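You operate a simulated robot arm through the tools that you are given. There is no shell and no other tool. Be economical: measure what you need, move in short steps, check, and stop when the job is done.

The job below is to be done with a simulated robot arm. You get a single attempt, and the scene is never put back.

TASK
Clamp the dirty brass block in the vise, scrub it clean and open the vise again.
Fine: orange brush, dabbed in the teal tin; the vise stays shut while you scrub; stand the brush back.

The check looks at the end state, three seconds after you hand in, the way a careful person would. Anything else that was tipped, shoved, dropped, spilled or broken makes it a failure.

THE ROBOT
A 7-joint arm with a two-finger parallel gripper, fixed in place. Base frame: the origin is at the foot of the arm, x ahead of it, y to its left, z up; the work surface is at about z = 0. Units: m, degrees, N and s.
With the tool pointing down near the work surface it reaches from about 0.22 to 0.58 m from the base axis. Its first joint turns from -66.0 to 66.0 degrees. Payload 2.5 kg.
The TCP is the grasp point between the finger pads, 0.023 m short of the fingertips. In the tool frame z runs along the fingers and y along their closing line. The gripper opens to 0.094 m. The fingers are 0.038 m wide and 0.01 m thick; the gripper's body (0.054 by 0.096 m) begins 0.039 m behind the TCP.
Orientation is that of the tool frame in the base frame, as a unit quaternion [x, y, z, w]. With the fingers straight down and closing along the base's y, the tool's x points along the base's -x, its y along +y and its z along -z.

THE INTERFACE
- The arm moves only by the tool servo_tool. Its argument "moves" is text: rows parted by semicolons, each of 7 numbers parted by spaces: the shift along the tool's x, y, z in units of 400 mm (1.0 is 400 mm), then the turn, a rotation vector about the tool's x, y, z in units of 45 degrees (1.0 is 45 degrees), then the gripper command, from -1 (shut) to 1 (fully open), values between in proportion. In form: tx ty tz wx wy wz claw; .... A call has 1 to 8 rows; each row is the pose to reach, as a shift and turn from the pose commanded when the call began, along the tool's axes at that moment. A call with a number of a shift or a turn outside -1 to 1 is refused whole. Rows are played at 5 a second. More than 0.05 m and 8.6 degrees between two rows, or a gripper value outside its range, and nothing of the call is played. Where a pose cannot be reached the arm comes as near as it can. A force on the tool above 40 N (or 10 N above the force at the start of the call, whichever is more), or a blocked arm, ends the call early, and 0.2 s more pass. The fingers move at their own pace (about 0.108 m/s each) and stop on an object; they squeeze with about 37 N. The grip force told is the motor's: it shows also when the fingers shut on nothing. Time passes only in rows, and 0.2 s behind the last, so rows that repeat a pose let the fingers close. The reply holds the time, the measured pose of the TCP, the force on the tool along the base axes, the opening and the grip force, in the units named above and with some noise, and new pictures: "show" is both (left out), scene, wrist or none.
- Cameras (640 x 400 px; columns grow to the right, rows downward): "scene" is fixed at [0.1306, -0.4385, 0.5158]; the picture's right is [0.58, -0.81, 0.00], its down [-0.67, -0.48, -0.57] and it looks along [0.46, 0.33, -0.82] (base axes); focal length 214 px, centre (320, 200). "wrist" rides on the gripper at [-0.039, 0, -0.044] in the tool frame; the picture's right is [0.00, -1.00, 0.00], its down [0.97, 0.00, -0.24] and it looks along [0.24, 0.00, 0.97] (tool axes); focal length 218 px, centre (320, 200).
- pixel_to_xyz(camera, pixels): there is no depth. For up to 12 entries [column, row, z] of the newest picture of that camera ("zoom" is the newest enlarged one), the place [x, y] in the base frame at which the ray of that pixel passes the height z, good to about 0.003 m. It takes no simulated time.
- inspect(camera, box): a new picture of the part [left, top, right, bottom] of that camera's present view, enlarged. It takes no simulated time.
- job_done(): hands the job in; it is judged then, once.

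Work in short steps. Measure before you move; look again where a grasp or a placing could have gone wrong, and mend it. You have 80 turns and 120 pictures in all, those below and enlarged ones among them. Open the gripper and draw the arm clear of the work before you hand the job in, unless the task says otherwise; then end with one line.

The tools are called after "Request:" as name(argument=value, ...) on one line, values as JSON. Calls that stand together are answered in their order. servo_tool: Moves the arm, as the interface text tells. Its arguments: {"type":"object","properties":{"moves":{"type":"string"},"show":{"type":"string","enum":["both","scene","wrist","none"]}},"required":["moves"]} The other tools are called the same way: pixel_to_xyz (camera, pixels) gives the place at which the rays of pixels pass given heights; inspect (camera, box) takes an enlarged picture of a part of a camera's view; job_done () hands the job in.

At the start:

```text
clock: 0.0
tool_pos: [0.37, 0.0314, 0.3307]
tool_rot: [0.0, 1.0, 0.001, 0.0]
force: [0.2, 0.1, 0.1]
grip_width: 0.0939
finger_force: 0.1
```

scene: 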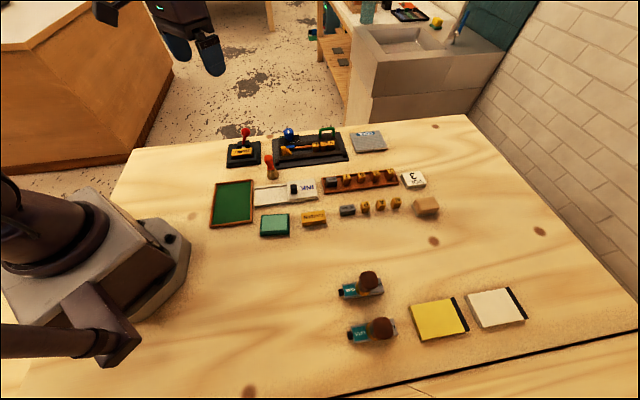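
wrist: 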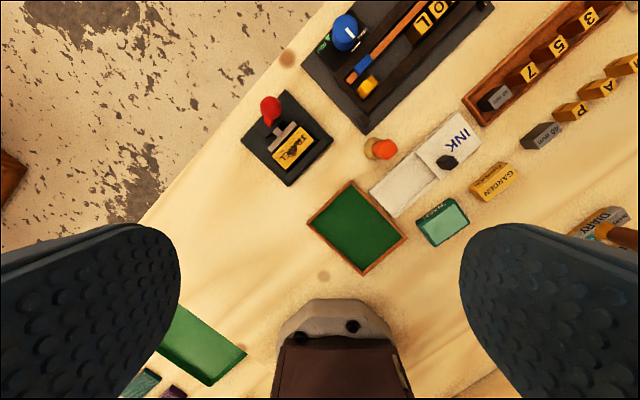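

The scene shows many small objects around (230-440, 120-240); I enlarge parts to identify the vise, brass block, brush and tin.

Request:
inspect(camera="scene", box=[200, 110, 360, 210])

Request:
inspect(camera="scene", box=[300, 150, 460, 250])

Request:
inspect(camera="scene", box=[320, 250, 540, 387])

Request:
inspect(camera="wrist", box=[230, 0, 510, 175])

```text
4.00 times, centred on (280, 160) of scene
```

zoom: 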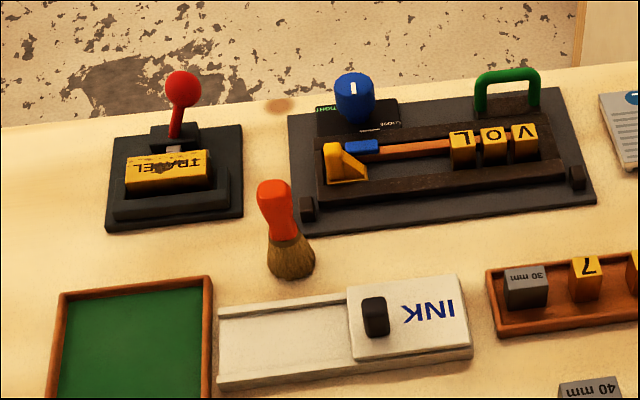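

```text
4.00 times, centred on (380, 200) of scene
```

zoom: 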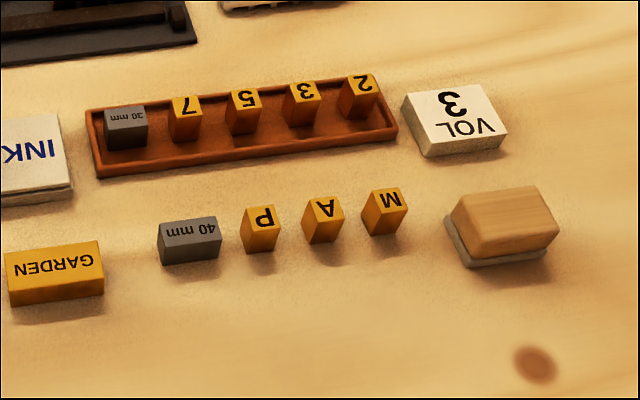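

```text
2.91 times, centred on (430, 318) of scene
```

zoom: 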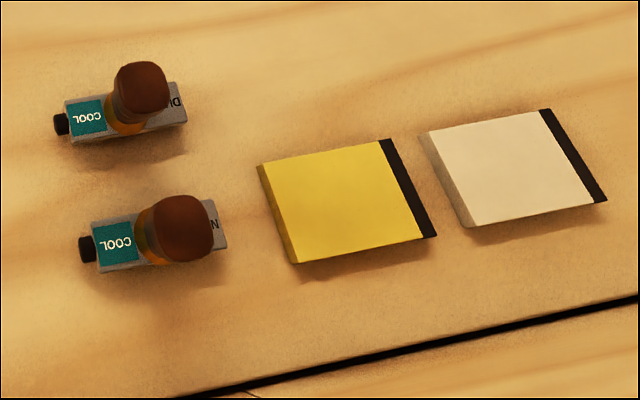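

```text
2.29 times, centred on (370, 88) of wrist
```

zoom: 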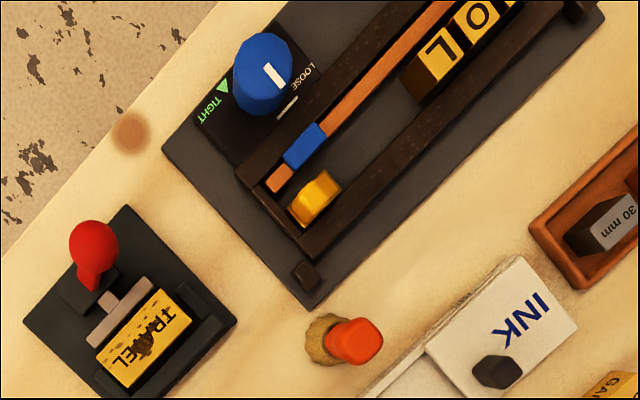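

The vise seems to be the black block with the red lever, holding the stained TRAVEL block. I check the teal items near (275,225) in scene, and (150,380) in wrist.

Request:
inspect(camera="scene", box=[250, 205, 298, 240])

Request:
inspect(camera="wrist", box=[100, 290, 260, 390])

Request:
inspect(camera="wrist", box=[230, 80, 342, 190])

Request:
inspect(camera="wrist", box=[350, 120, 510, 260])

```text
11.43 times, centred on (274, 222) of scene
```

zoom: 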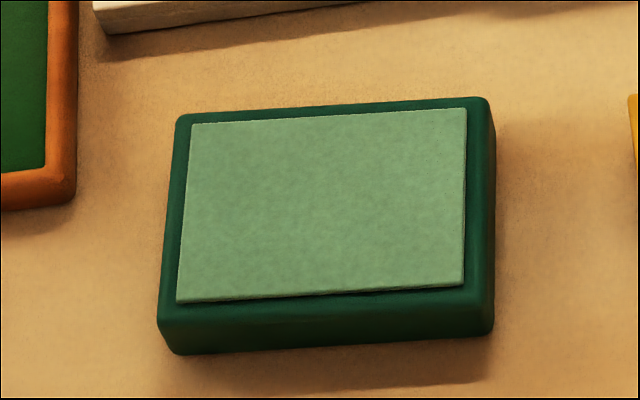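

```text
4.00 times, centred on (180, 340) of wrist
```

zoom: 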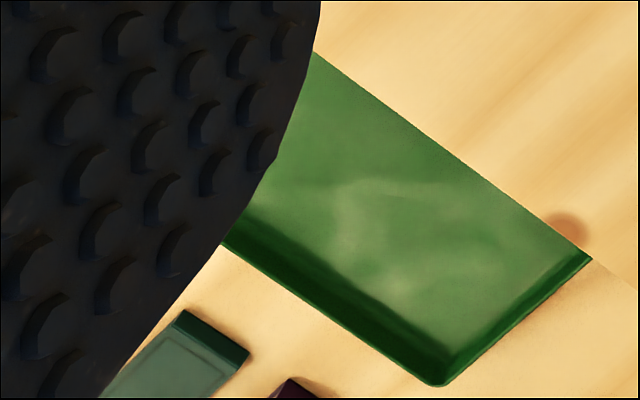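

```text
3.64 times, centred on (286, 135) of wrist
```

zoom: 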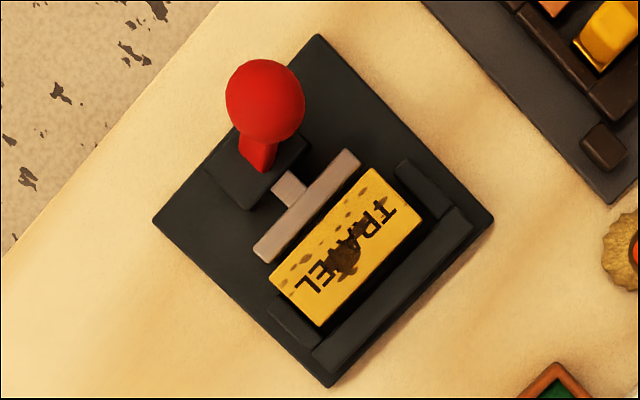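

```text
2.86 times, centred on (430, 190) of wrist
```

zoom: 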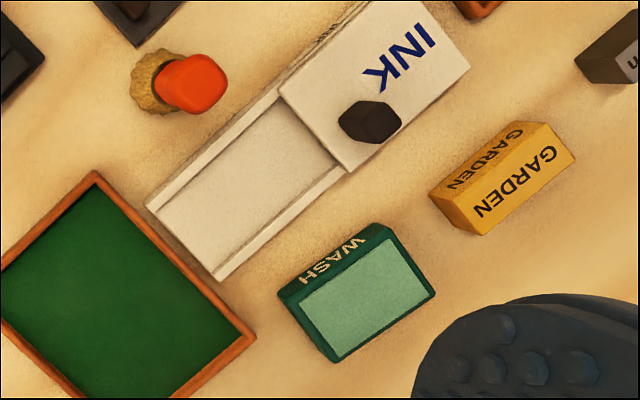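

The WASH tin is the teal one (wrist 440,222). I measure positions of lever knob, block, brush and tin in both cameras.

Request:
pixel_to_xyz(camera="wrist", pixels=[[270, 107, 0.08], [270, 107, 0.1], [270, 107, 0.06], [279, 166, 0.03], [307, 137, 0.03], [300, 152, 0.03], [384, 149, 0.06], [370, 149, 0.0], [443, 223, 0.012], [318, 170, 0.01], [334, 140, 0.01], [241, 140, 0.01]])

Request:
pixel_to_xyz(camera="scene", pixels=[[245.5, 131.5, 0.08], [245.5, 131.5, 0.1], [245.5, 131.5, 0.06], [231.5, 152, 0.03], [252, 150, 0.03], [268.5, 156, 0.07], [268.5, 156, 0.06], [268.5, 156, 0.08], [273, 176, 0.0], [274, 222, 0.012], [226, 168, 0.0], [261, 164, 0.0]])

```text
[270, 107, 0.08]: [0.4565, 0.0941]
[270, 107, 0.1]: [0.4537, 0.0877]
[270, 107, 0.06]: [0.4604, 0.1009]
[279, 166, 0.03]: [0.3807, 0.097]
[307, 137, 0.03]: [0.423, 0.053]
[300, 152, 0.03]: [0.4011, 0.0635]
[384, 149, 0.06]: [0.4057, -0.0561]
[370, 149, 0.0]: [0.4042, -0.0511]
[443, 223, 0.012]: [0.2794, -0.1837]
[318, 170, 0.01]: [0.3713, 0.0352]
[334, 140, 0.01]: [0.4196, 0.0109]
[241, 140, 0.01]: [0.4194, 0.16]
```

```text
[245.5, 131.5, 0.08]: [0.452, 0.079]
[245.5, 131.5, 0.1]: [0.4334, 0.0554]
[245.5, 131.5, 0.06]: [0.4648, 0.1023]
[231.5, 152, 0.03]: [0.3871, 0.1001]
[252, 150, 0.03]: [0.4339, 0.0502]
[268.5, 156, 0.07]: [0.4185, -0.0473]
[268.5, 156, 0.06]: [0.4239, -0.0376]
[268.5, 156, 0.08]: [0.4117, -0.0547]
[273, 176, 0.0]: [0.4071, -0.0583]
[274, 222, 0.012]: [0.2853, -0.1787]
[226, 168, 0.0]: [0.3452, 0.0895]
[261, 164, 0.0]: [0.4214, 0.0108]
```

Next I move above the vise (about 0.41,0.085) for a closer look at the lever.

Request:
servo_tool(moves="-0.03 0.04 0.1 0 0 0 1;-0.06 0.08 0.2 0 0 0 1;-0.1 0.13 0.3 0 0 0 1;-0.1 0.13 0.3 0 0 0 1")

```text
clock: 1.0
tool_pos: [0.4102, 0.0837, 0.2098]
tool_rot: [0.0, 1.0, 0.0, -0.001]
force: [-1.2, 0.3, 1.0]
grip_width: 0.0939
finger_force: 0.2
```

scene: 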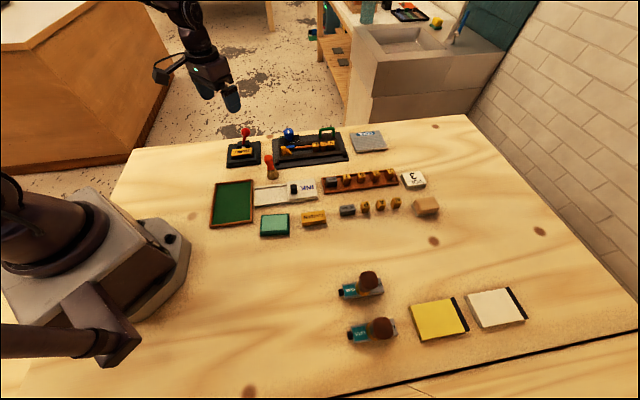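
wrist: 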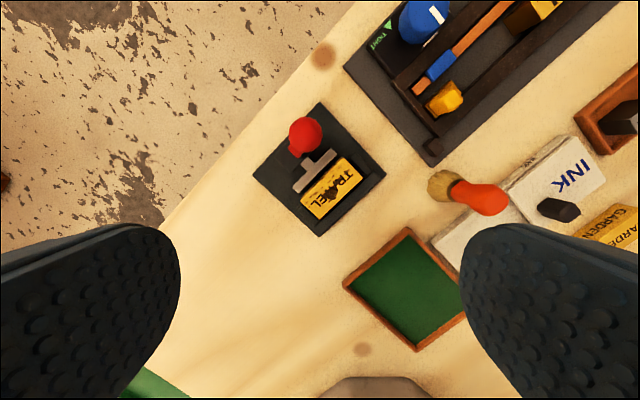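

Request:
inspect(camera="wrist", box=[240, 95, 400, 245])

Request:
pixel_to_xyz(camera="wrist", pixels=[[305, 133, 0.08], [305, 133, 0.07], [305, 133, 0.06], [319, 103, 0.01], [386, 175, 0.01], [253, 174, 0.01], [319, 236, 0.01], [482, 198, 0.08], [482, 198, 0.07], [440, 186, 0.0]])

```text
2.67 times, centred on (320, 170) of wrist
```

zoom: 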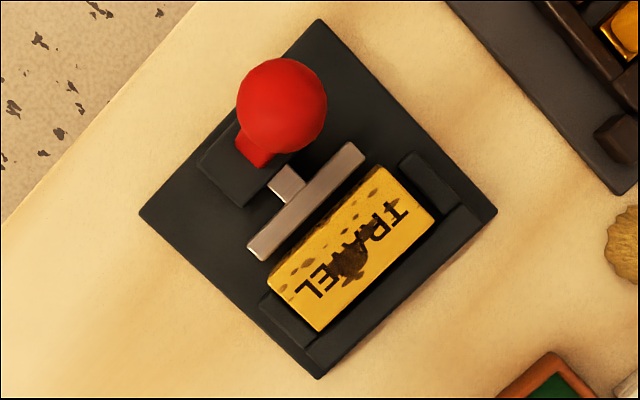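

```text
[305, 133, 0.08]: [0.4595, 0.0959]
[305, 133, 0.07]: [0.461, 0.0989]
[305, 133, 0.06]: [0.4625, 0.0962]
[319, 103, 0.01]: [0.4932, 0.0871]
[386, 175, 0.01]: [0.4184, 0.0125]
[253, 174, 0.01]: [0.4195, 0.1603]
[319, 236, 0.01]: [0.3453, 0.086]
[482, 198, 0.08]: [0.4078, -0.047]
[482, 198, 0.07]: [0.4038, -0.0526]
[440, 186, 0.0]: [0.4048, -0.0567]
```

The knob is at about (0.461,0.097,0.065); vise is a 45° turned square, centre (0.419,0.087). I turn the wrist 45° and look from behind the lever to understand its swing.

Request:
servo_tool(moves="-0.03 0.03 0.02 0 0 -0.15 1;-0.06 0.06 0.04 0 0 -0.3 1;-0.09 0.09 0.06 0 0 -0.45 1;-0.12 0.12 0.09 0 0 -0.6 1;-0.15 0.14 0.12 0 0 -0.75 1;-0.165 0.15 0.15 0 0 -0.9 1;-0.165 0.15 0.15 0 0 -1 1;-0.165 0.15 0.15 0 0 -1 1")

```text
clock: 2.8
tool_pos: [0.4767, 0.1421, 0.1499]
tool_rot: [-0.383, 0.924, 0.0, 0.0]
force: [0.1, 0.5, 0.0]
grip_width: 0.094
finger_force: 0.0
```

scene: 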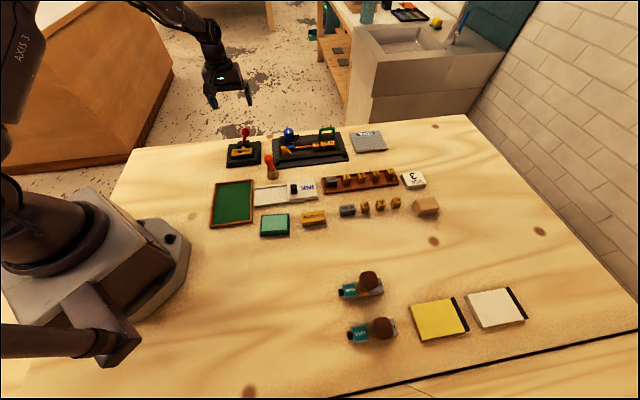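
wrist: 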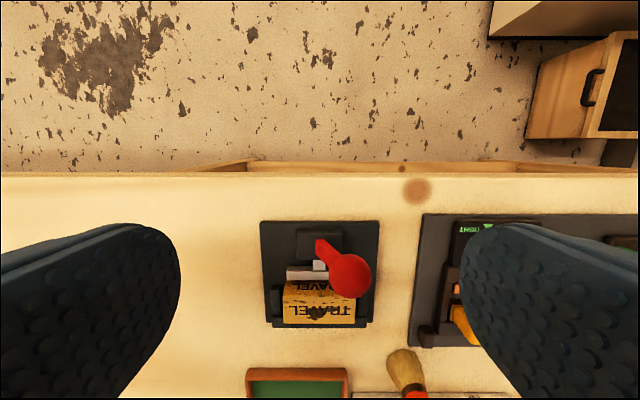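

Request:
inspect(camera="wrist", box=[250, 210, 410, 340])

Request:
pixel_to_xyz(camera="wrist", pixels=[[350, 277, 0.075], [350, 277, 0.065], [350, 277, 0.055], [319, 243, 0.02], [319, 243, 0.03], [306, 272, 0.025]])

```text
3.08 times, centred on (330, 275) of wrist
```

zoom: 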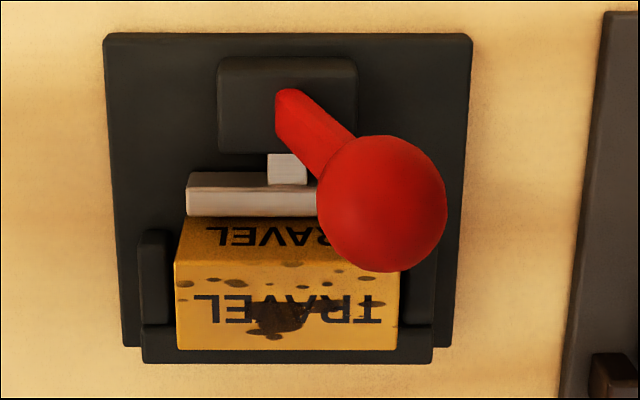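

```text
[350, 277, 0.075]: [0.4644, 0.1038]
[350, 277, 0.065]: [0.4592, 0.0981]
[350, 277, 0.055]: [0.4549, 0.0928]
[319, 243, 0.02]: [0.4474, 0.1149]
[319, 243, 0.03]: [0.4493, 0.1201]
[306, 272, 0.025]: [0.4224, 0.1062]
```

The lever's foot is at about (0.448,0.117,0.03) and the knob leans toward the block's long direction v. It probably swings in the v–z plane, so I will pinch the knob with fingers closing along u; first I turn the wrist by 90° in two calls above it.

Request:
servo_tool(moves="0.02 -0.01 0 0 0 0.14 0.3;0.04 -0.02 0 0 0 0.28 0.1;0.06 -0.03 0 0 0 0.42 0.1;0.08 -0.04 0 0 0 0.56 0.1;0.1 -0.05 0 0 0 0.7 0.1;0.106 -0.05 0 0 0 0.85 0.1;0.106 -0.05 0 0 0 1 0.1;0.106 -0.05 0 0 0 1 0.1", show="none")

Request:
servo_tool(moves="0 0 0 0 0 0.14 0.1;0 0 0 0 0 0.28 0.1;0 0 0 0 0 0.42 0.1;0 0 0 0 0 0.56 0.1;0 0 0 0 0 0.7 0.1;0 0 0 0 0 0.85 0.1;0 0 0 0 0 1 0.1;0 0 0 0 0 1 0.1", show="wrist")

```text
clock: 4.6
tool_pos: [0.4606, 0.099, 0.1495]
tool_rot: [0.001, 1.0, -0.001, 0.0]
force: [0.1, 0.1, -0.5]
grip_width: 0.0518
finger_force: 0.0
```

```text
clock: 6.4
tool_pos: [0.46, 0.0983, 0.1505]
tool_rot: [0.384, 0.923, 0.0, -0.001]
force: [0.0, 0.2, -0.6]
grip_width: 0.0518
finger_force: 0.2
```

wrist: 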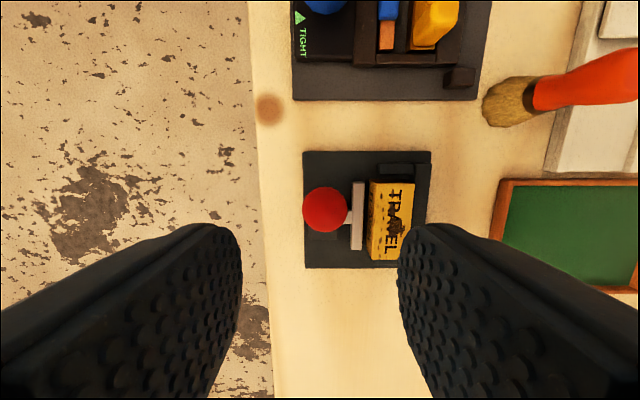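

Request:
pixel_to_xyz(camera="wrist", pixels=[[325, 209, 0.055], [325, 209, 0.065], [325, 209, 0.075]])

Request:
inspect(camera="wrist", box=[290, 140, 450, 280])

```text
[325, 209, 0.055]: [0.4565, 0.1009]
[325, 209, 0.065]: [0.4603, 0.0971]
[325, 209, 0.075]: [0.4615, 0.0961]
```

```text
2.86 times, centred on (370, 210) of wrist
```

zoom: 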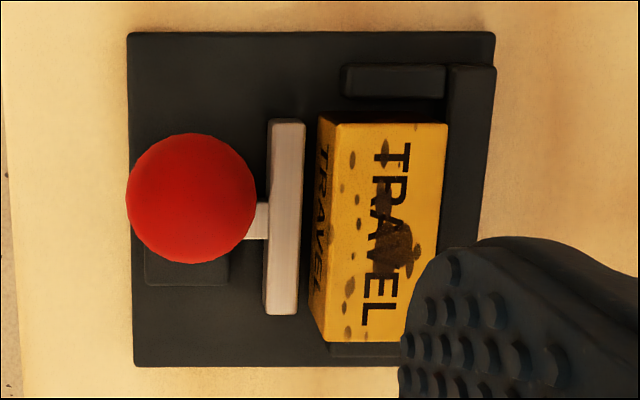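

Knob agrees at (0.460,0.097,0.066). I descend to z 0.076 astride it and close.

Request:
servo_tool(moves="0 0 0.06 0 0 0 0.1;0 0 0.12 0 0 0 0.1;0 0 0.185 0 0 0 0.1;0 0 0.185 0 0 0 0.1;0 0 0.185 0 0 0 -1;0 0 0.185 0 0 0 -1;0 0 0.185 0 0 0 -1")

```text
clock: 8.0
tool_pos: [0.4584, 0.096, 0.0752]
tool_rot: [0.384, 0.923, -0.003, -0.003]
force: [-19.6, -15.6, 8.5]
grip_width: 0.028
finger_force: 45.3
```

scene: 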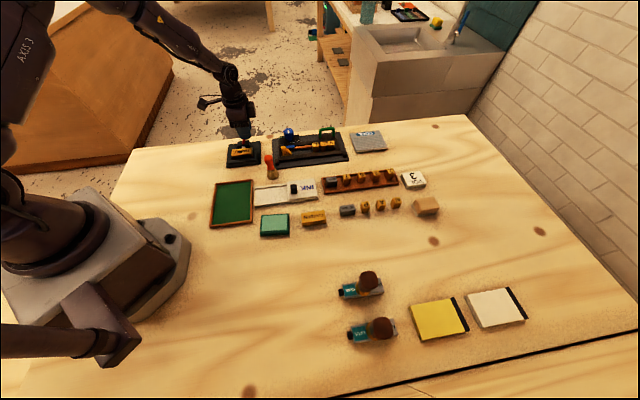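
wrist: 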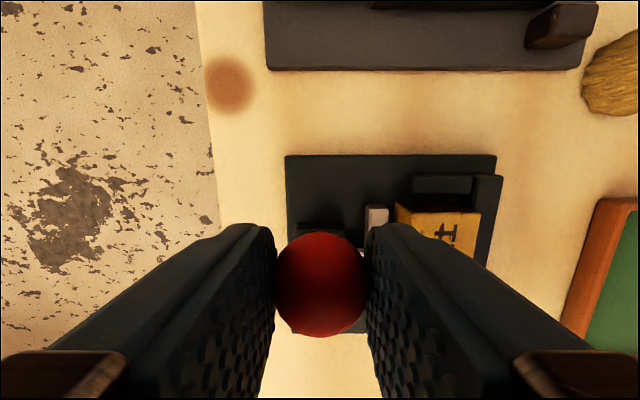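

The knob is gripped with a side force of about 25 N along −u, so I shift 3 mm that way and try a small step toward −v (upward arc).

Request:
servo_tool(moves="0 -0.004 0 0 0 0 -1;0 -0.0075 0 0 0 0 -1", show="none")

Request:
servo_tool(moves="0.006 0 -0.003 0 0 0 -1;0.0125 0 -0.006 0 0 0 -1;0.0125 0 -0.006 0 0 0 -1", show="wrist")

```text
clock: 8.6
tool_pos: [0.4572, 0.0961, 0.0763]
tool_rot: [0.383, 0.924, 0.0, 0.0]
force: [-2.7, -9.8, -16.8]
grip_width: 0.0278
finger_force: 44.5
```

```text
clock: 9.4
tool_pos: [0.4547, 0.1, 0.0788]
tool_rot: [0.383, 0.924, -0.001, 0.002]
force: [6.0, -13.3, -22.9]
grip_width: 0.0279
finger_force: 44.7
```

wrist: 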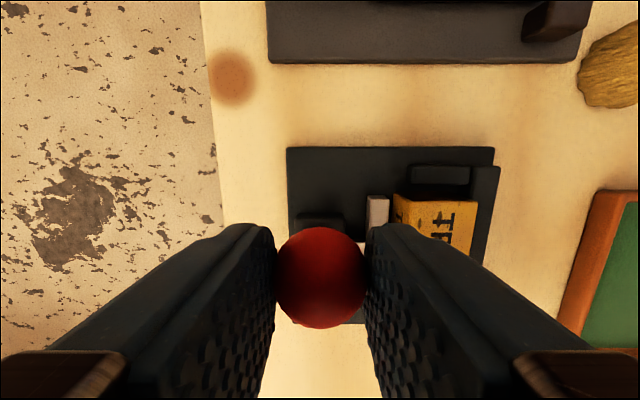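

The knob followed 5 mm with modest resistance (about 14 N in v, −23 N in z). I continue with less rise.

Request:
servo_tool(moves="0.0075 0 0.001 0 0 0 -1;0.015 0 0.001 0 0 0 -1;0.0225 0 0.002 0 0 0 -1;0.0225 0 0.002 0 0 0 -1", show="wrist")

```text
clock: 10.4
tool_pos: [0.4519, 0.1028, 0.0822]
tool_rot: [0.385, 0.923, -0.001, 0.006]
force: [12.9, -22.5, 13.3]
grip_width: 0.028
finger_force: 45.0
```

wrist: 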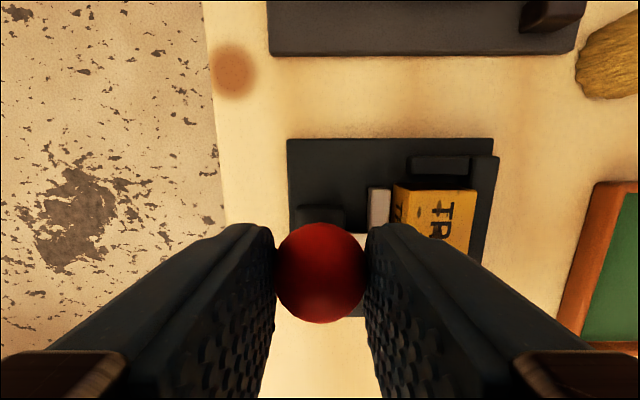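

The knob is really swinging on an arc (v −9 mm, z +7 mm) against ~25 N, and the jaw gap is narrowing (jaw edge 390, block 393). I continue over the top.

Request:
servo_tool(moves="0.007 0 -0.01 0 0 0 -1;0.014 0 -0.015 0 0 0 -1;0.021 0 -0.016 0 0 0 -1;0.028 0 -0.016 0 0 0 -1;0.028 0 -0.016 0 0 0 -1", show="wrist")

```text
clock: 11.6
tool_pos: [0.4403, 0.1133, 0.0852]
tool_rot: [0.383, 0.924, 0.0, 0.001]
force: [17.6, -13.1, -14.2]
grip_width: 0.0278
finger_force: 45.1
```

wrist: 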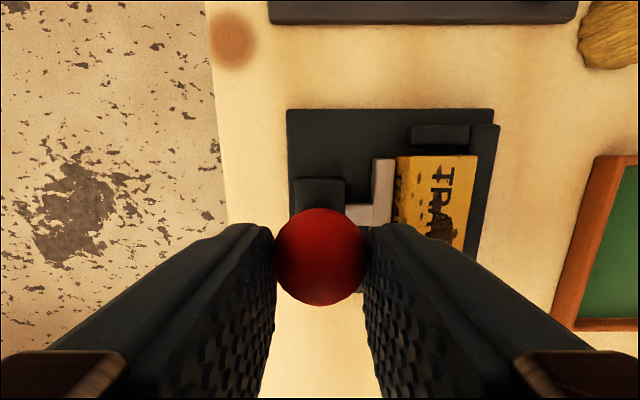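

The jaw has moved to touch the block (edge 396). I keep swinging the lever past the top and down the other side.

Request:
servo_tool(moves="0.008 0 0 0 0 0 -1;0.016 0 0.002 0 0 0 -1;0.024 0 0.005 0 0 0 -1;0.032 0 0.01 0 0 0 -1;0.04 0 0.015 0 0 0 -1;0.04 0 0.015 0 0 0 -1", show="wrist")

```text
clock: 13.0
tool_pos: [0.4294, 0.1239, 0.0796]
tool_rot: [0.383, 0.924, 0.0, 0.001]
force: [-0.5, -14.6, 34.7]
grip_width: 0.0278
finger_force: 45.1
```

wrist: 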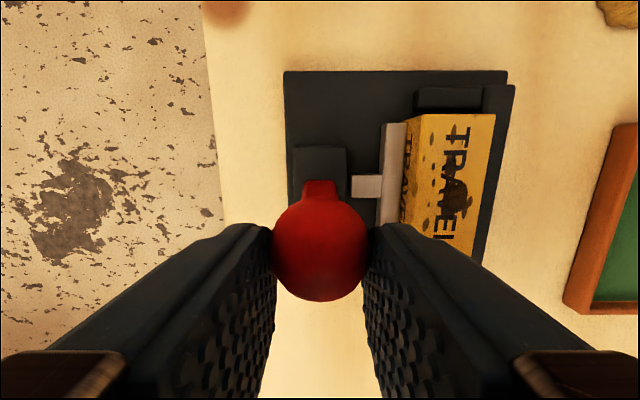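

Now the lever leans the other way; force z is 35 N upward. I push a bit more along −v with the z command eased.

Request:
servo_tool(moves="0.008 0 -0.002 0 0 0 -1;0.016 0 0 0 0 0 -1;0.022 0 0.004 0 0 0 -1;0.022 0 0.004 0 0 0 -1", show="wrist")

```text
clock: 14.0
tool_pos: [0.4242, 0.1305, 0.077]
tool_rot: [0.384, 0.923, -0.001, 0.004]
force: [17.1, -14.2, 8.4]
grip_width: 0.028
finger_force: 44.9
```

wrist: 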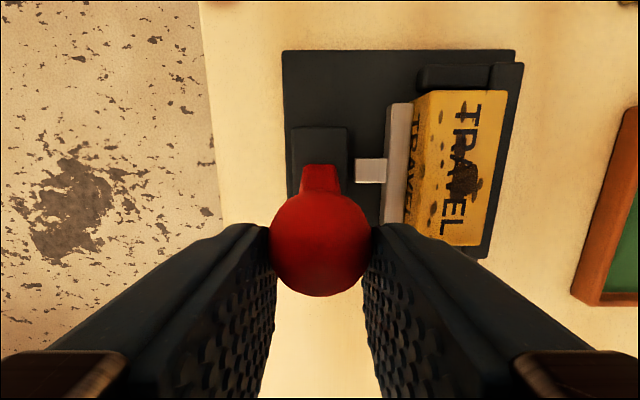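

Still moving. I continue down the arc until it meets a stop.

Request:
servo_tool(moves="0.006 0 0.006 0 0 0 -1;0.012 0 0.012 0 0 0 -1;0.018 0 0.019 0 0 0 -1;0.018 0 0.019 0 0 0 -1", show="wrist")

```text
clock: 14.8
tool_pos: [0.4177, 0.1364, 0.0714]
tool_rot: [0.384, 0.923, 0.0, 0.0]
force: [-1.5, -1.1, 5.5]
grip_width: 0.0279
finger_force: 44.6
stopped in row 4: the force on the tool passed its limit (the readings are from after the stop); the commanded pose is now the measured one
```

wrist: 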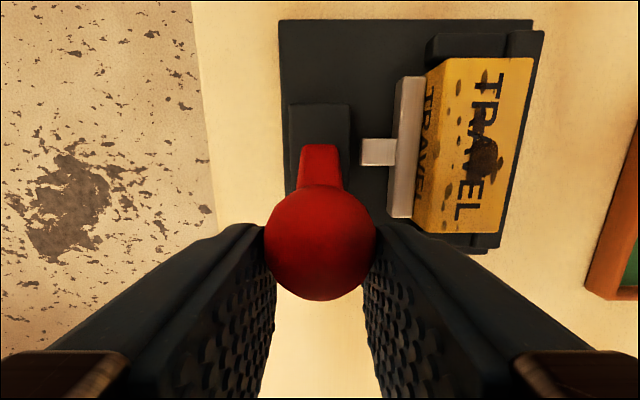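

A limit was met and the force is now low. One more small push tells whether this is the stop.

Request:
servo_tool(moves="0.004 0 0.004 0 0 0 -1;0.008 0 0.009 0 0 0 -1;0.008 0 0.009 0 0 0 -1", show="none")

```text
clock: 15.4
tool_pos: [0.4187, 0.1357, 0.0714]
tool_rot: [0.383, 0.924, -0.001, 0.002]
force: [-0.7, 0.0, 3.8]
grip_width: 0.0274
finger_force: 44.8
stopped in row 2: the force on the tool passed its limit (the readings are from after the stop); the commanded pose is now the measured one
```

The lever is at its stop. I release the knob, rise, and look at the vise.

Request:
servo_tool(moves="0 0 0 0 0 0 0.1;0 0 0 0 0 0 0.1;0 0 -0.08 0 0 0 0.1;0 0 -0.16 0 0 0 0.1;-0.05 0 -0.22 0 0 0 0.1;-0.05 0 -0.22 0 0 0 0.1")

Request:
inspect(camera="scene", box=[200, 110, 360, 210])

Request:
inspect(camera="wrist", box=[280, 120, 440, 260])

```text
clock: 16.8
tool_pos: [0.4319, 0.1224, 0.1593]
tool_rot: [0.385, 0.923, -0.001, 0.002]
force: [0.3, 0.3, -0.3]
grip_width: 0.0515
finger_force: 0.1
```

scene: 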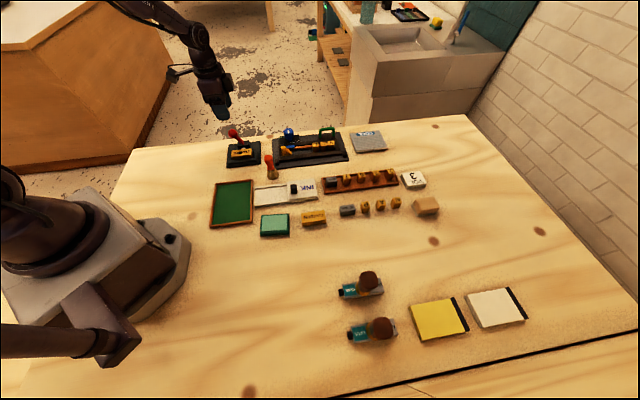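
wrist: 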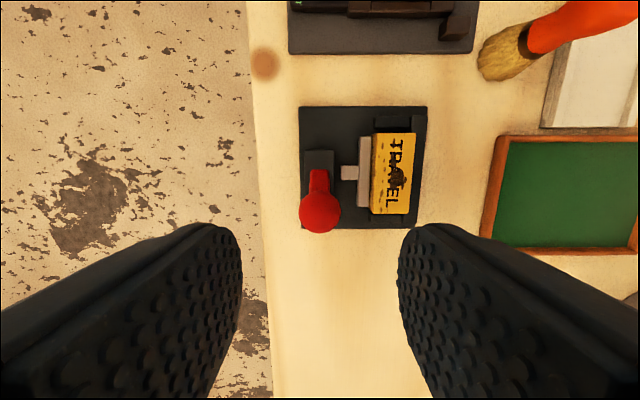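

```text
4.00 times, centred on (280, 160) of scene
```

zoom: 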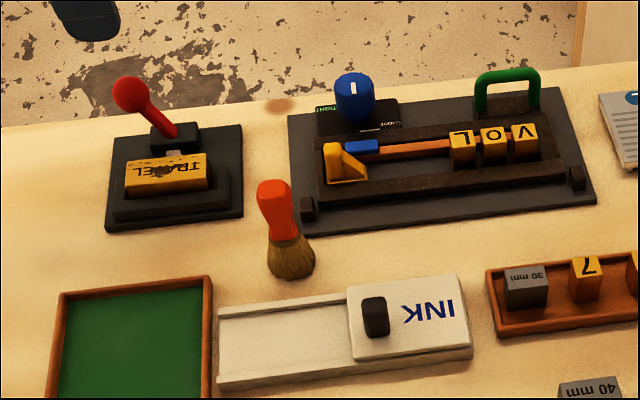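

```text
2.86 times, centred on (360, 190) of wrist
```

zoom: 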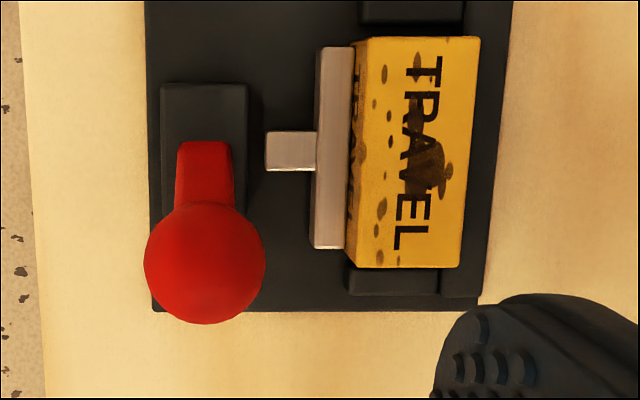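

The vise is shut on the block with spots on the top face. Before taking the brush, I check the other teal object left of the arm seen in the first wrist picture, by rising and looking toward −x,+y.

Request:
servo_tool(moves="0.05 0 -0.1 0 0 0 0.1;0.1 0 -0.2 0 0 0 0.1;0.15 0 -0.3 0 0 0 0.1;0.2 0 -0.4 0 0 0 0.1;0.2 0 -0.45 0 0 0 0.1;0.2 0 -0.45 0 0 0 0.1", show="wrist")

```text
clock: 18.2
tool_pos: [0.3751, 0.1798, 0.3381]
tool_rot: [0.385, 0.923, 0.0, 0.001]
force: [0.1, -0.3, 0.1]
grip_width: 0.0516
finger_force: 0.1
```

wrist: 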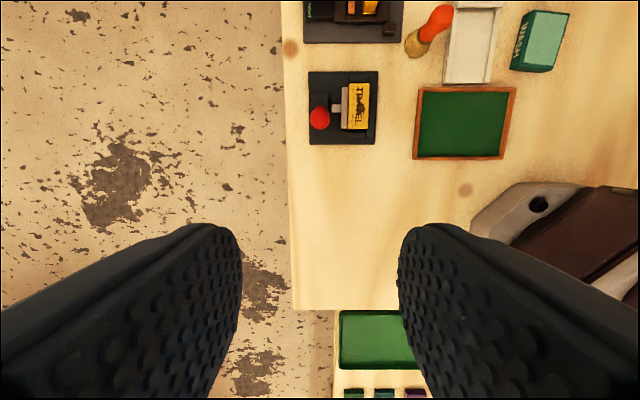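

That object belongs to a separate side table, so the WASH tin is the one. I now go over the brush at (0.406,−0.055), turning back 45°.

Request:
servo_tool(moves="-0.07 -0.05 0.05 0 0 -0.14 0.1;-0.14 -0.1 0.1 0 0 -0.28 0.1;-0.21 -0.155 0.15 0 0 -0.42 0.1;-0.28 -0.21 0.2 0 0 -0.56 0.1;-0.35 -0.26 0.25 0 0 -0.7 0.1;-0.42 -0.31 0.3 0 0 -0.85 0.1;-0.477 -0.354 0.345 0 0 -1 0.1;-0.477 -0.354 0.345 0 0 -1 0.1", show="wrist")

```text
clock: 20.0
tool_pos: [0.4089, -0.0557, 0.1992]
tool_rot: [0.0, 1.0, -0.001, 0.002]
force: [0.6, 0.4, -0.6]
grip_width: 0.0515
finger_force: 0.1
```

wrist: 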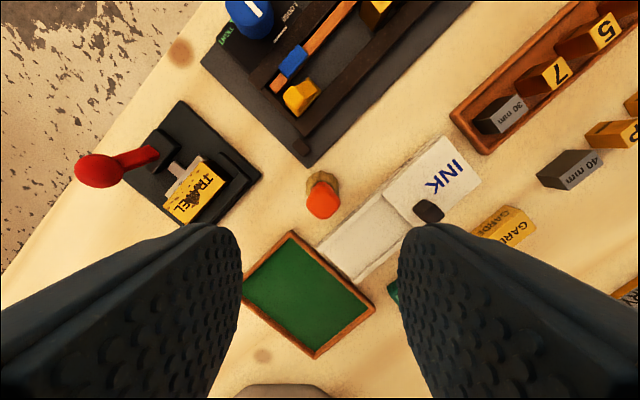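

Request:
inspect(camera="wrist", box=[270, 140, 380, 250])

Request:
pixel_to_xyz(camera="wrist", pixels=[[321, 203, 0.08], [321, 203, 0.07], [321, 203, 0.09], [322, 181, 0.0], [308, 167, 0.01], [298, 147, 0.02]])

Request:
inspect(camera="scene", box=[250, 145, 298, 185])

```text
3.64 times, centred on (325, 195) of wrist
```

zoom: 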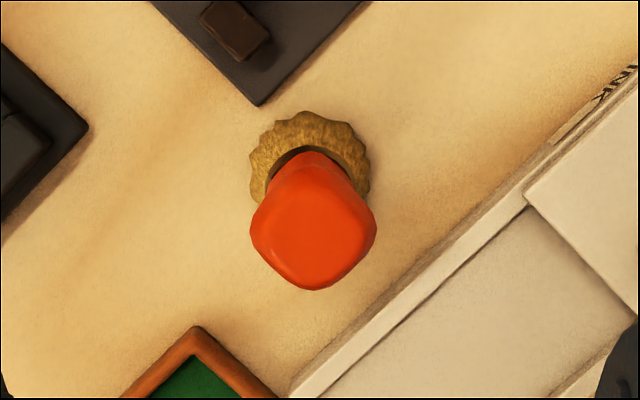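

```text
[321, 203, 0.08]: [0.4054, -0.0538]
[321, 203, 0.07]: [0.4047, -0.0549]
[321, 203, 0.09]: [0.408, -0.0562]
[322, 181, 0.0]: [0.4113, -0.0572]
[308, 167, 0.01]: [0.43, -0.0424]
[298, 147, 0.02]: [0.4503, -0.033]
```

```text
10.00 times, centred on (274, 165) of scene
```

zoom: 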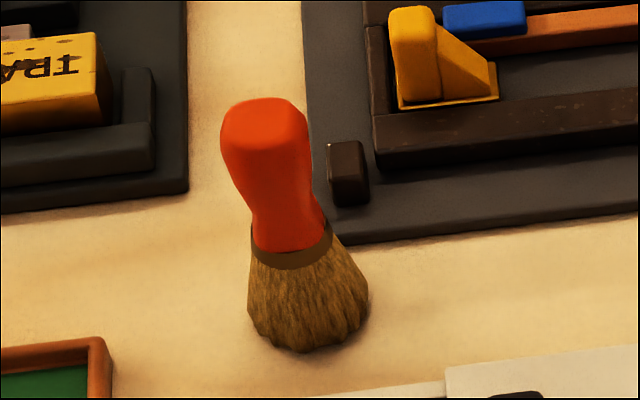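

The handle is a rounded square turned 45°, about 0.085 m tall, centred at (0.4055,−0.0555). I turn the wrist +45° so the pads lie flat on it.

Request:
servo_tool(moves="0.002 0 0 0 0 0.14 0.2;0.004 0 0 0 0 0.28 0.2;0.006 0 0 0 0 0.42 0.2;0.008 0 0 0 0 0.56 0.2;0.009 0 0 0 0 0.7 0.2;0.009 0 0 0 0 0.85 0.2;0.009 0 0.05 0 0 1 0.2;0.009 0 0.1 0 0 1 0.2", show="wrist")

```text
clock: 21.8
tool_pos: [0.4053, -0.0547, 0.162]
tool_rot: [0.385, 0.923, -0.001, 0.001]
force: [-0.3, -0.3, -0.4]
grip_width: 0.0563
finger_force: 0.0
```

wrist: 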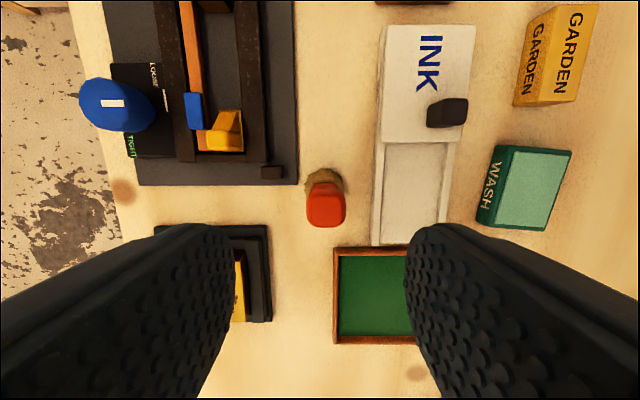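

Request:
pixel_to_xyz(camera="wrist", pixels=[[326, 205, 0.085], [326, 182, 0.02]])

```text
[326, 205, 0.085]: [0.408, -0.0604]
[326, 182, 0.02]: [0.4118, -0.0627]
```

The brush axis is about 2 mm toward −u and 5 mm toward +v of the TCP; I correct and go down to z 0.062, then close.

Request:
servo_tool(moves="-0.012 -0.006 0.06 0 0 0 0.2;-0.012 -0.006 0.13 0 0 0 0.2;-0.012 -0.006 0.2 0 0 0 0.2;-0.012 -0.006 0.25 0 0 0 0.2;-0.012 -0.006 0.25 0 0 0 0.2;-0.012 -0.006 0.25 0 0 0 -1;-0.012 -0.006 0.25 0 0 0 -1;-0.012 -0.006 0.25 0 0 0 -1")

```text
clock: 23.6
tool_pos: [0.4086, -0.0611, 0.0606]
tool_rot: [0.384, 0.923, -0.001, 0.001]
force: [0.4, 0.5, 0.1]
grip_width: 0.0331
finger_force: 37.2
```

scene: 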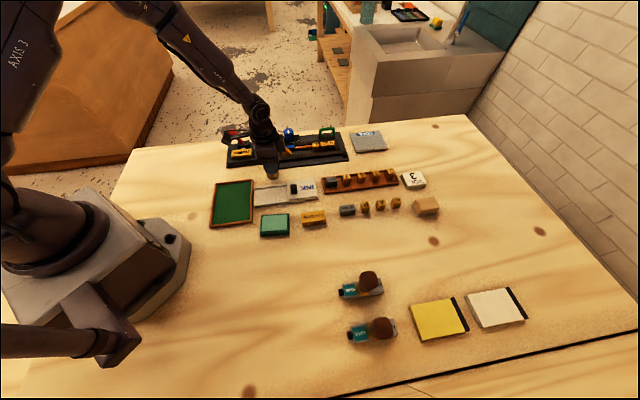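
wrist: 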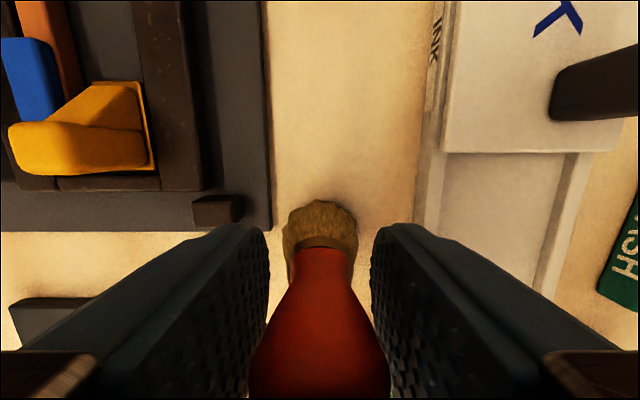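

Brush held (width 0.033). Return pose is (0.4086,−0.0611,0.0606). I lift 7 cm and carry it above the WASH tin at about (0.282,−0.181).

Request:
servo_tool(moves="0 0 -0.08 0 0 0 -1;0 0 -0.175 0 0 0 -1;0.002 -0.09 -0.175 0 0 0 -1;0.005 -0.18 -0.175 0 0 0 -1;0.008 -0.27 -0.175 0 0 0 -1;0.01 -0.36 -0.175 0 0 0 -1;0.0125 -0.437 -0.175 0 0 0 -1;0.0125 -0.437 -0.175 0 0 0 -1")

Request:
inspect(camera="scene", box=[220, 140, 340, 240])

```text
clock: 25.4
tool_pos: [0.2796, -0.1814, 0.1294]
tool_rot: [0.384, 0.923, -0.001, 0.002]
force: [0.1, -0.3, -0.3]
grip_width: 0.0333
finger_force: 36.4
```

scene: 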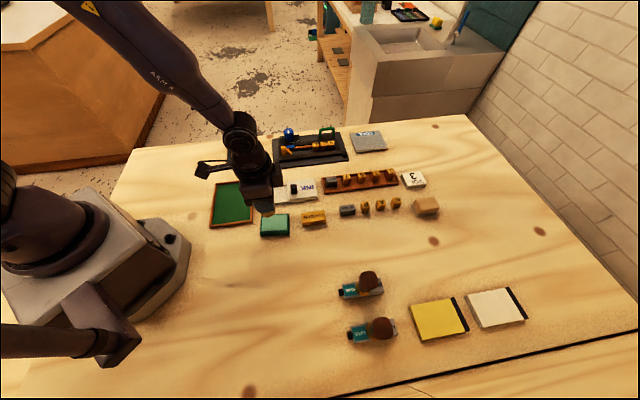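
wrist: 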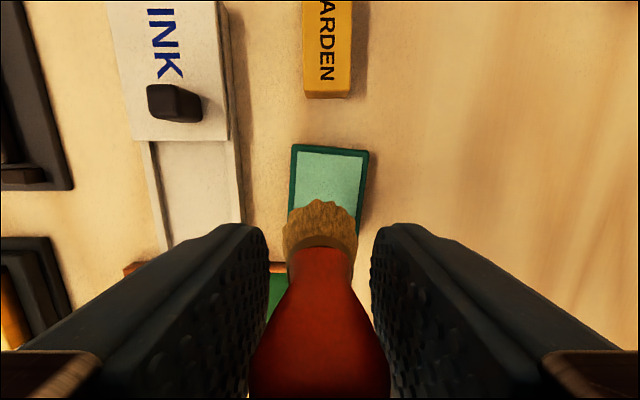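

```text
4.00 times, centred on (280, 190) of scene
```

zoom: 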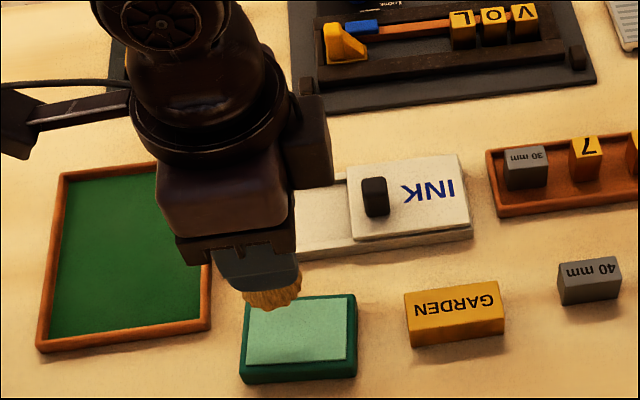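

Request:
pixel_to_xyz(camera="wrist", pixels=[[291, 144, 0.018], [369, 150, 0.018], [357, 236, 0.018], [287, 213, 0.018]])

Request:
pixel_to_xyz(camera="scene", pixels=[[263, 216.25, 0.018], [288.75, 214, 0.018], [287, 229.5, 0.018], [261.5, 232, 0.018], [275, 223, 0.018]])

```text
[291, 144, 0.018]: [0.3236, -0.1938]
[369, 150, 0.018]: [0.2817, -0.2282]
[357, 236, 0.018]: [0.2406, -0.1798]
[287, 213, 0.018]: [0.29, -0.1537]
```

```text
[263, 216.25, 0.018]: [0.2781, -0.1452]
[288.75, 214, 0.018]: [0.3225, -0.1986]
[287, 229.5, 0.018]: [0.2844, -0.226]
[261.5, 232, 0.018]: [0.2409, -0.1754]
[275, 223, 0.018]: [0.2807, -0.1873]
```

Tin centre from both cameras is about (0.281,−0.187). I shift there and lower so bristles are near the pad (TCP z 0.082 → bottom about 0.021).

Request:
servo_tool(moves="-0.011 -0.006 0.03 0 0 0 -1;-0.011 -0.006 0.07 0 0 0 -1;-0.011 -0.006 0.1 0 0 0 -1;-0.011 -0.006 0.118 0 0 0 -1;-0.011 -0.006 0.118 0 0 0 -1")

Request:
inspect(camera="scene", box=[250, 190, 310, 240])

```text
clock: 26.6
tool_pos: [0.2825, -0.1853, 0.0834]
tool_rot: [0.384, 0.923, -0.001, 0.003]
force: [-0.2, 1.0, -0.6]
grip_width: 0.0332
finger_force: 37.1
```

scene: 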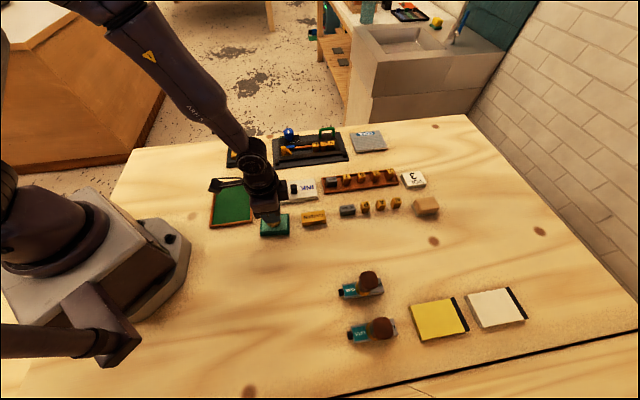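
wrist: 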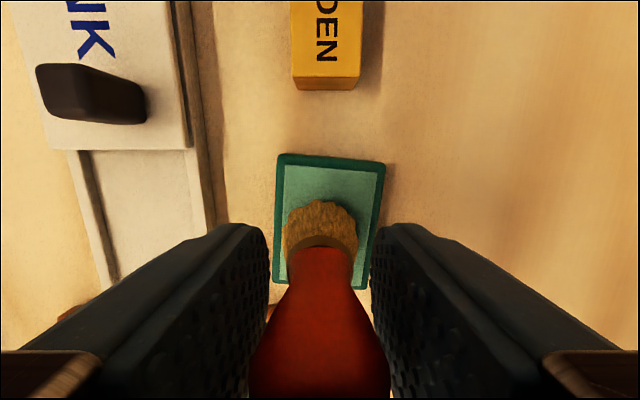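

```text
8.00 times, centred on (280, 215) of scene
```

zoom: 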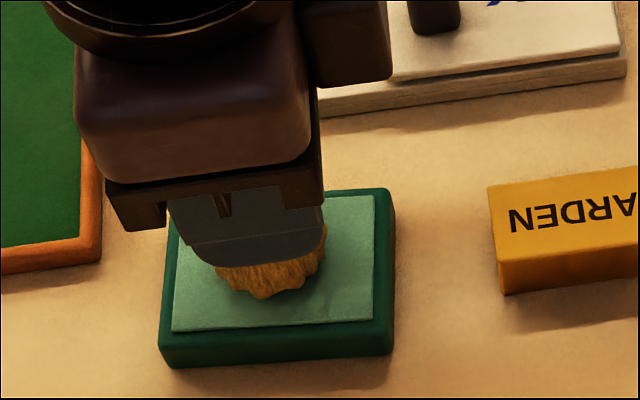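

Bristles are centred over the pad. I lower in small steps and watch the force.

Request:
servo_tool(moves="0 0 0.004 0 0 0 -1;0 0 0.008 0 0 0 -1;0 0 0.012 0 0 0 -1;0 0 0.012 0 0 0 -1", show="none")

```text
clock: 27.6
tool_pos: [0.2817, -0.186, 0.0802]
tool_rot: [0.385, 0.923, -0.001, 0.003]
force: [-7.5, 2.3, 35.6]
grip_width: 0.0336
finger_force: 37.6
```

Contact with 36 N: dabbed. I lift and carry the brush toward the vise, stopping short on its −v side so the wrist camera sees the block.

Request:
servo_tool(moves="0 0 -0.08 0 0 0 -1;0.04 0.08 -0.18 0 0 0 -1;0.09 0.18 -0.18 0 0 0 -1;0.14 0.28 -0.18 0 0 0 -1;0.19 0.38 -0.18 0 0 0 -1;0.24 0.48 -0.18 0 0 0 -1;0.29 0.58 -0.18 0 0 0 -1;0.34 0.658 -0.18 0 0 0 -1")

Request:
inspect(camera="scene", box=[200, 120, 300, 200])

```text
refused: row 2 steps farther than a row can; nothing moved
```

```text
5.00 times, centred on (250, 160) of scene
```

zoom: 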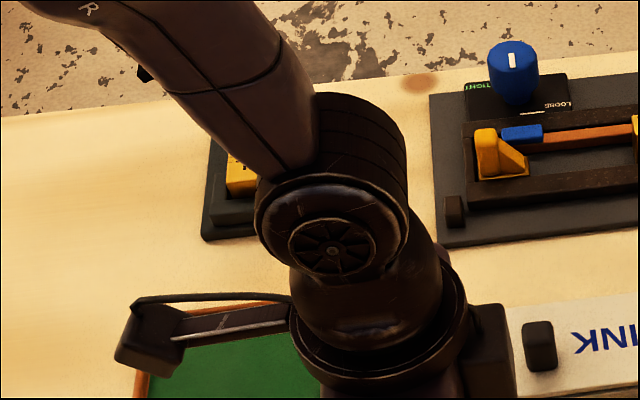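

The row was too long; I replay with smaller steps.

Request:
servo_tool(moves="0 0 -0.09 0 0 0 -1;0 0 -0.18 0 0 0 -1;0.05 0.09 -0.18 0 0 0 -1;0.1 0.18 -0.18 0 0 0 -1;0.15 0.28 -0.18 0 0 0 -1;0.2 0.38 -0.18 0 0 0 -1;0.25 0.48 -0.18 0 0 0 -1", show="none")

Request:
servo_tool(moves="0.045 0.09 0 0 0 0 -1;0.09 0.178 0 0 0 0 -1;0.09 0.178 0 0 0 0 -1")

Request:
inspect(camera="wrist", box=[220, 100, 420, 300])

```text
clock: 29.2
tool_pos: [0.3453, 0.0223, 0.1509]
tool_rot: [0.384, 0.923, -0.001, 0.002]
force: [-0.4, -0.2, -0.9]
grip_width: 0.0331
finger_force: 36.7
```

```text
clock: 30.0
tool_pos: [0.3703, 0.0981, 0.1499]
tool_rot: [0.384, 0.923, -0.001, 0.001]
force: [-0.3, 0.4, -0.6]
grip_width: 0.0331
finger_force: 37.4
```

scene: 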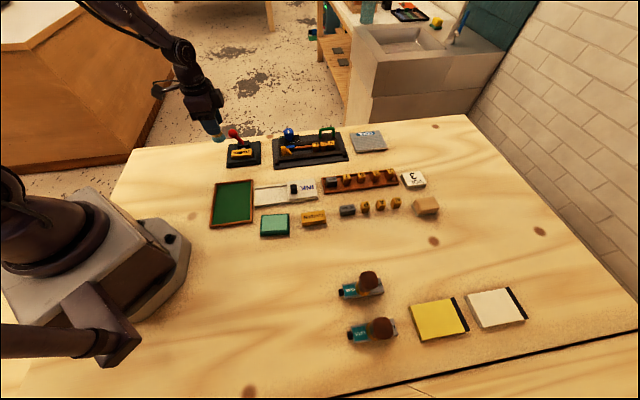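
wrist: 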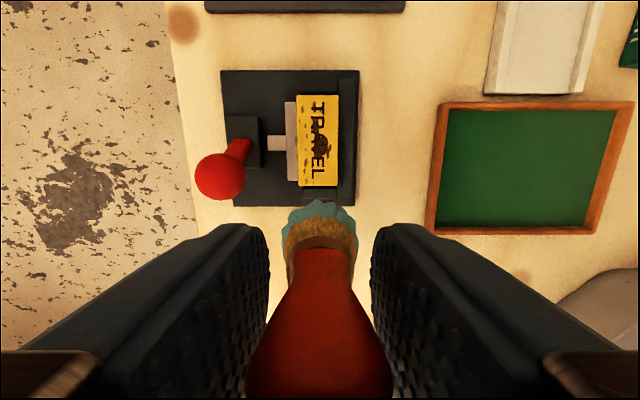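

```text
2.00 times, centred on (320, 200) of wrist
```

zoom: 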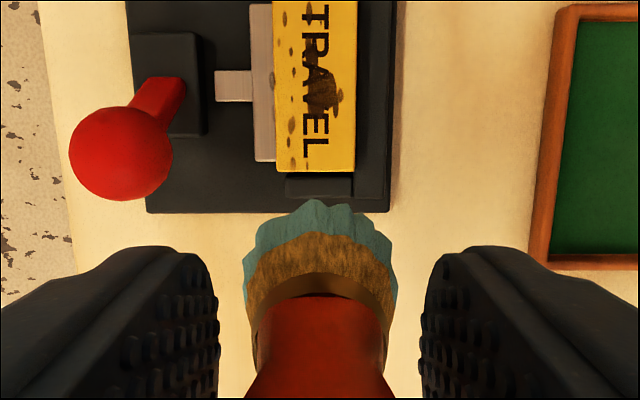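

Bristle tips are now teal (loaded). I measure the block's top corners for scrubbing.

Request:
pixel_to_xyz(camera="wrist", pixels=[[298, 95, 0.03], [338, 96, 0.03], [338, 186, 0.03], [299, 186, 0.03], [298, 95, 0.04], [338, 96, 0.04], [338, 186, 0.04], [299, 186, 0.04]])

Request:
inspect(camera="scene", box=[220, 130, 268, 170])

```text
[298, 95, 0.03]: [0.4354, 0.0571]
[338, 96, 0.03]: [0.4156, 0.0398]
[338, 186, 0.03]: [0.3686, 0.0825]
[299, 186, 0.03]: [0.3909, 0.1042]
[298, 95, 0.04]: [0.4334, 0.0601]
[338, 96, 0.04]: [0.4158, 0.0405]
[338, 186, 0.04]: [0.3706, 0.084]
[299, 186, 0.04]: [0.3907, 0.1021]
```

```text
10.00 times, centred on (244, 150) of scene
```

zoom: 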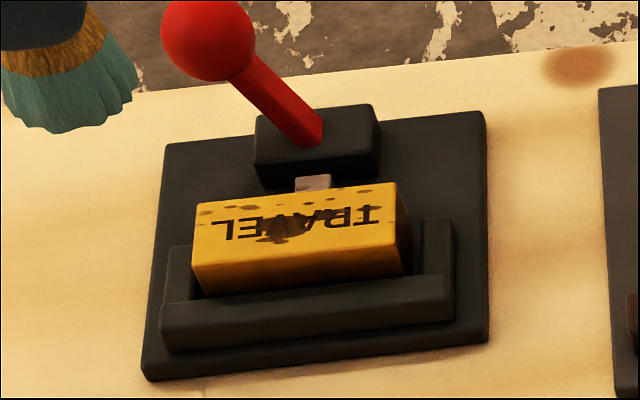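

Request:
pixel_to_xyz(camera="scene", pixels=[[241.7, 152.2, 0.03], [241.7, 152.2, 0.04], [241.7, 152.2, 0.05], [241.7, 152.2, 0.06]])

```text
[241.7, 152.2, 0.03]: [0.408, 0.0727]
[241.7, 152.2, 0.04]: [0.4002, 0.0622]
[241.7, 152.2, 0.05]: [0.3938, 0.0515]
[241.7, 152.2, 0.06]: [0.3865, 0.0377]
```

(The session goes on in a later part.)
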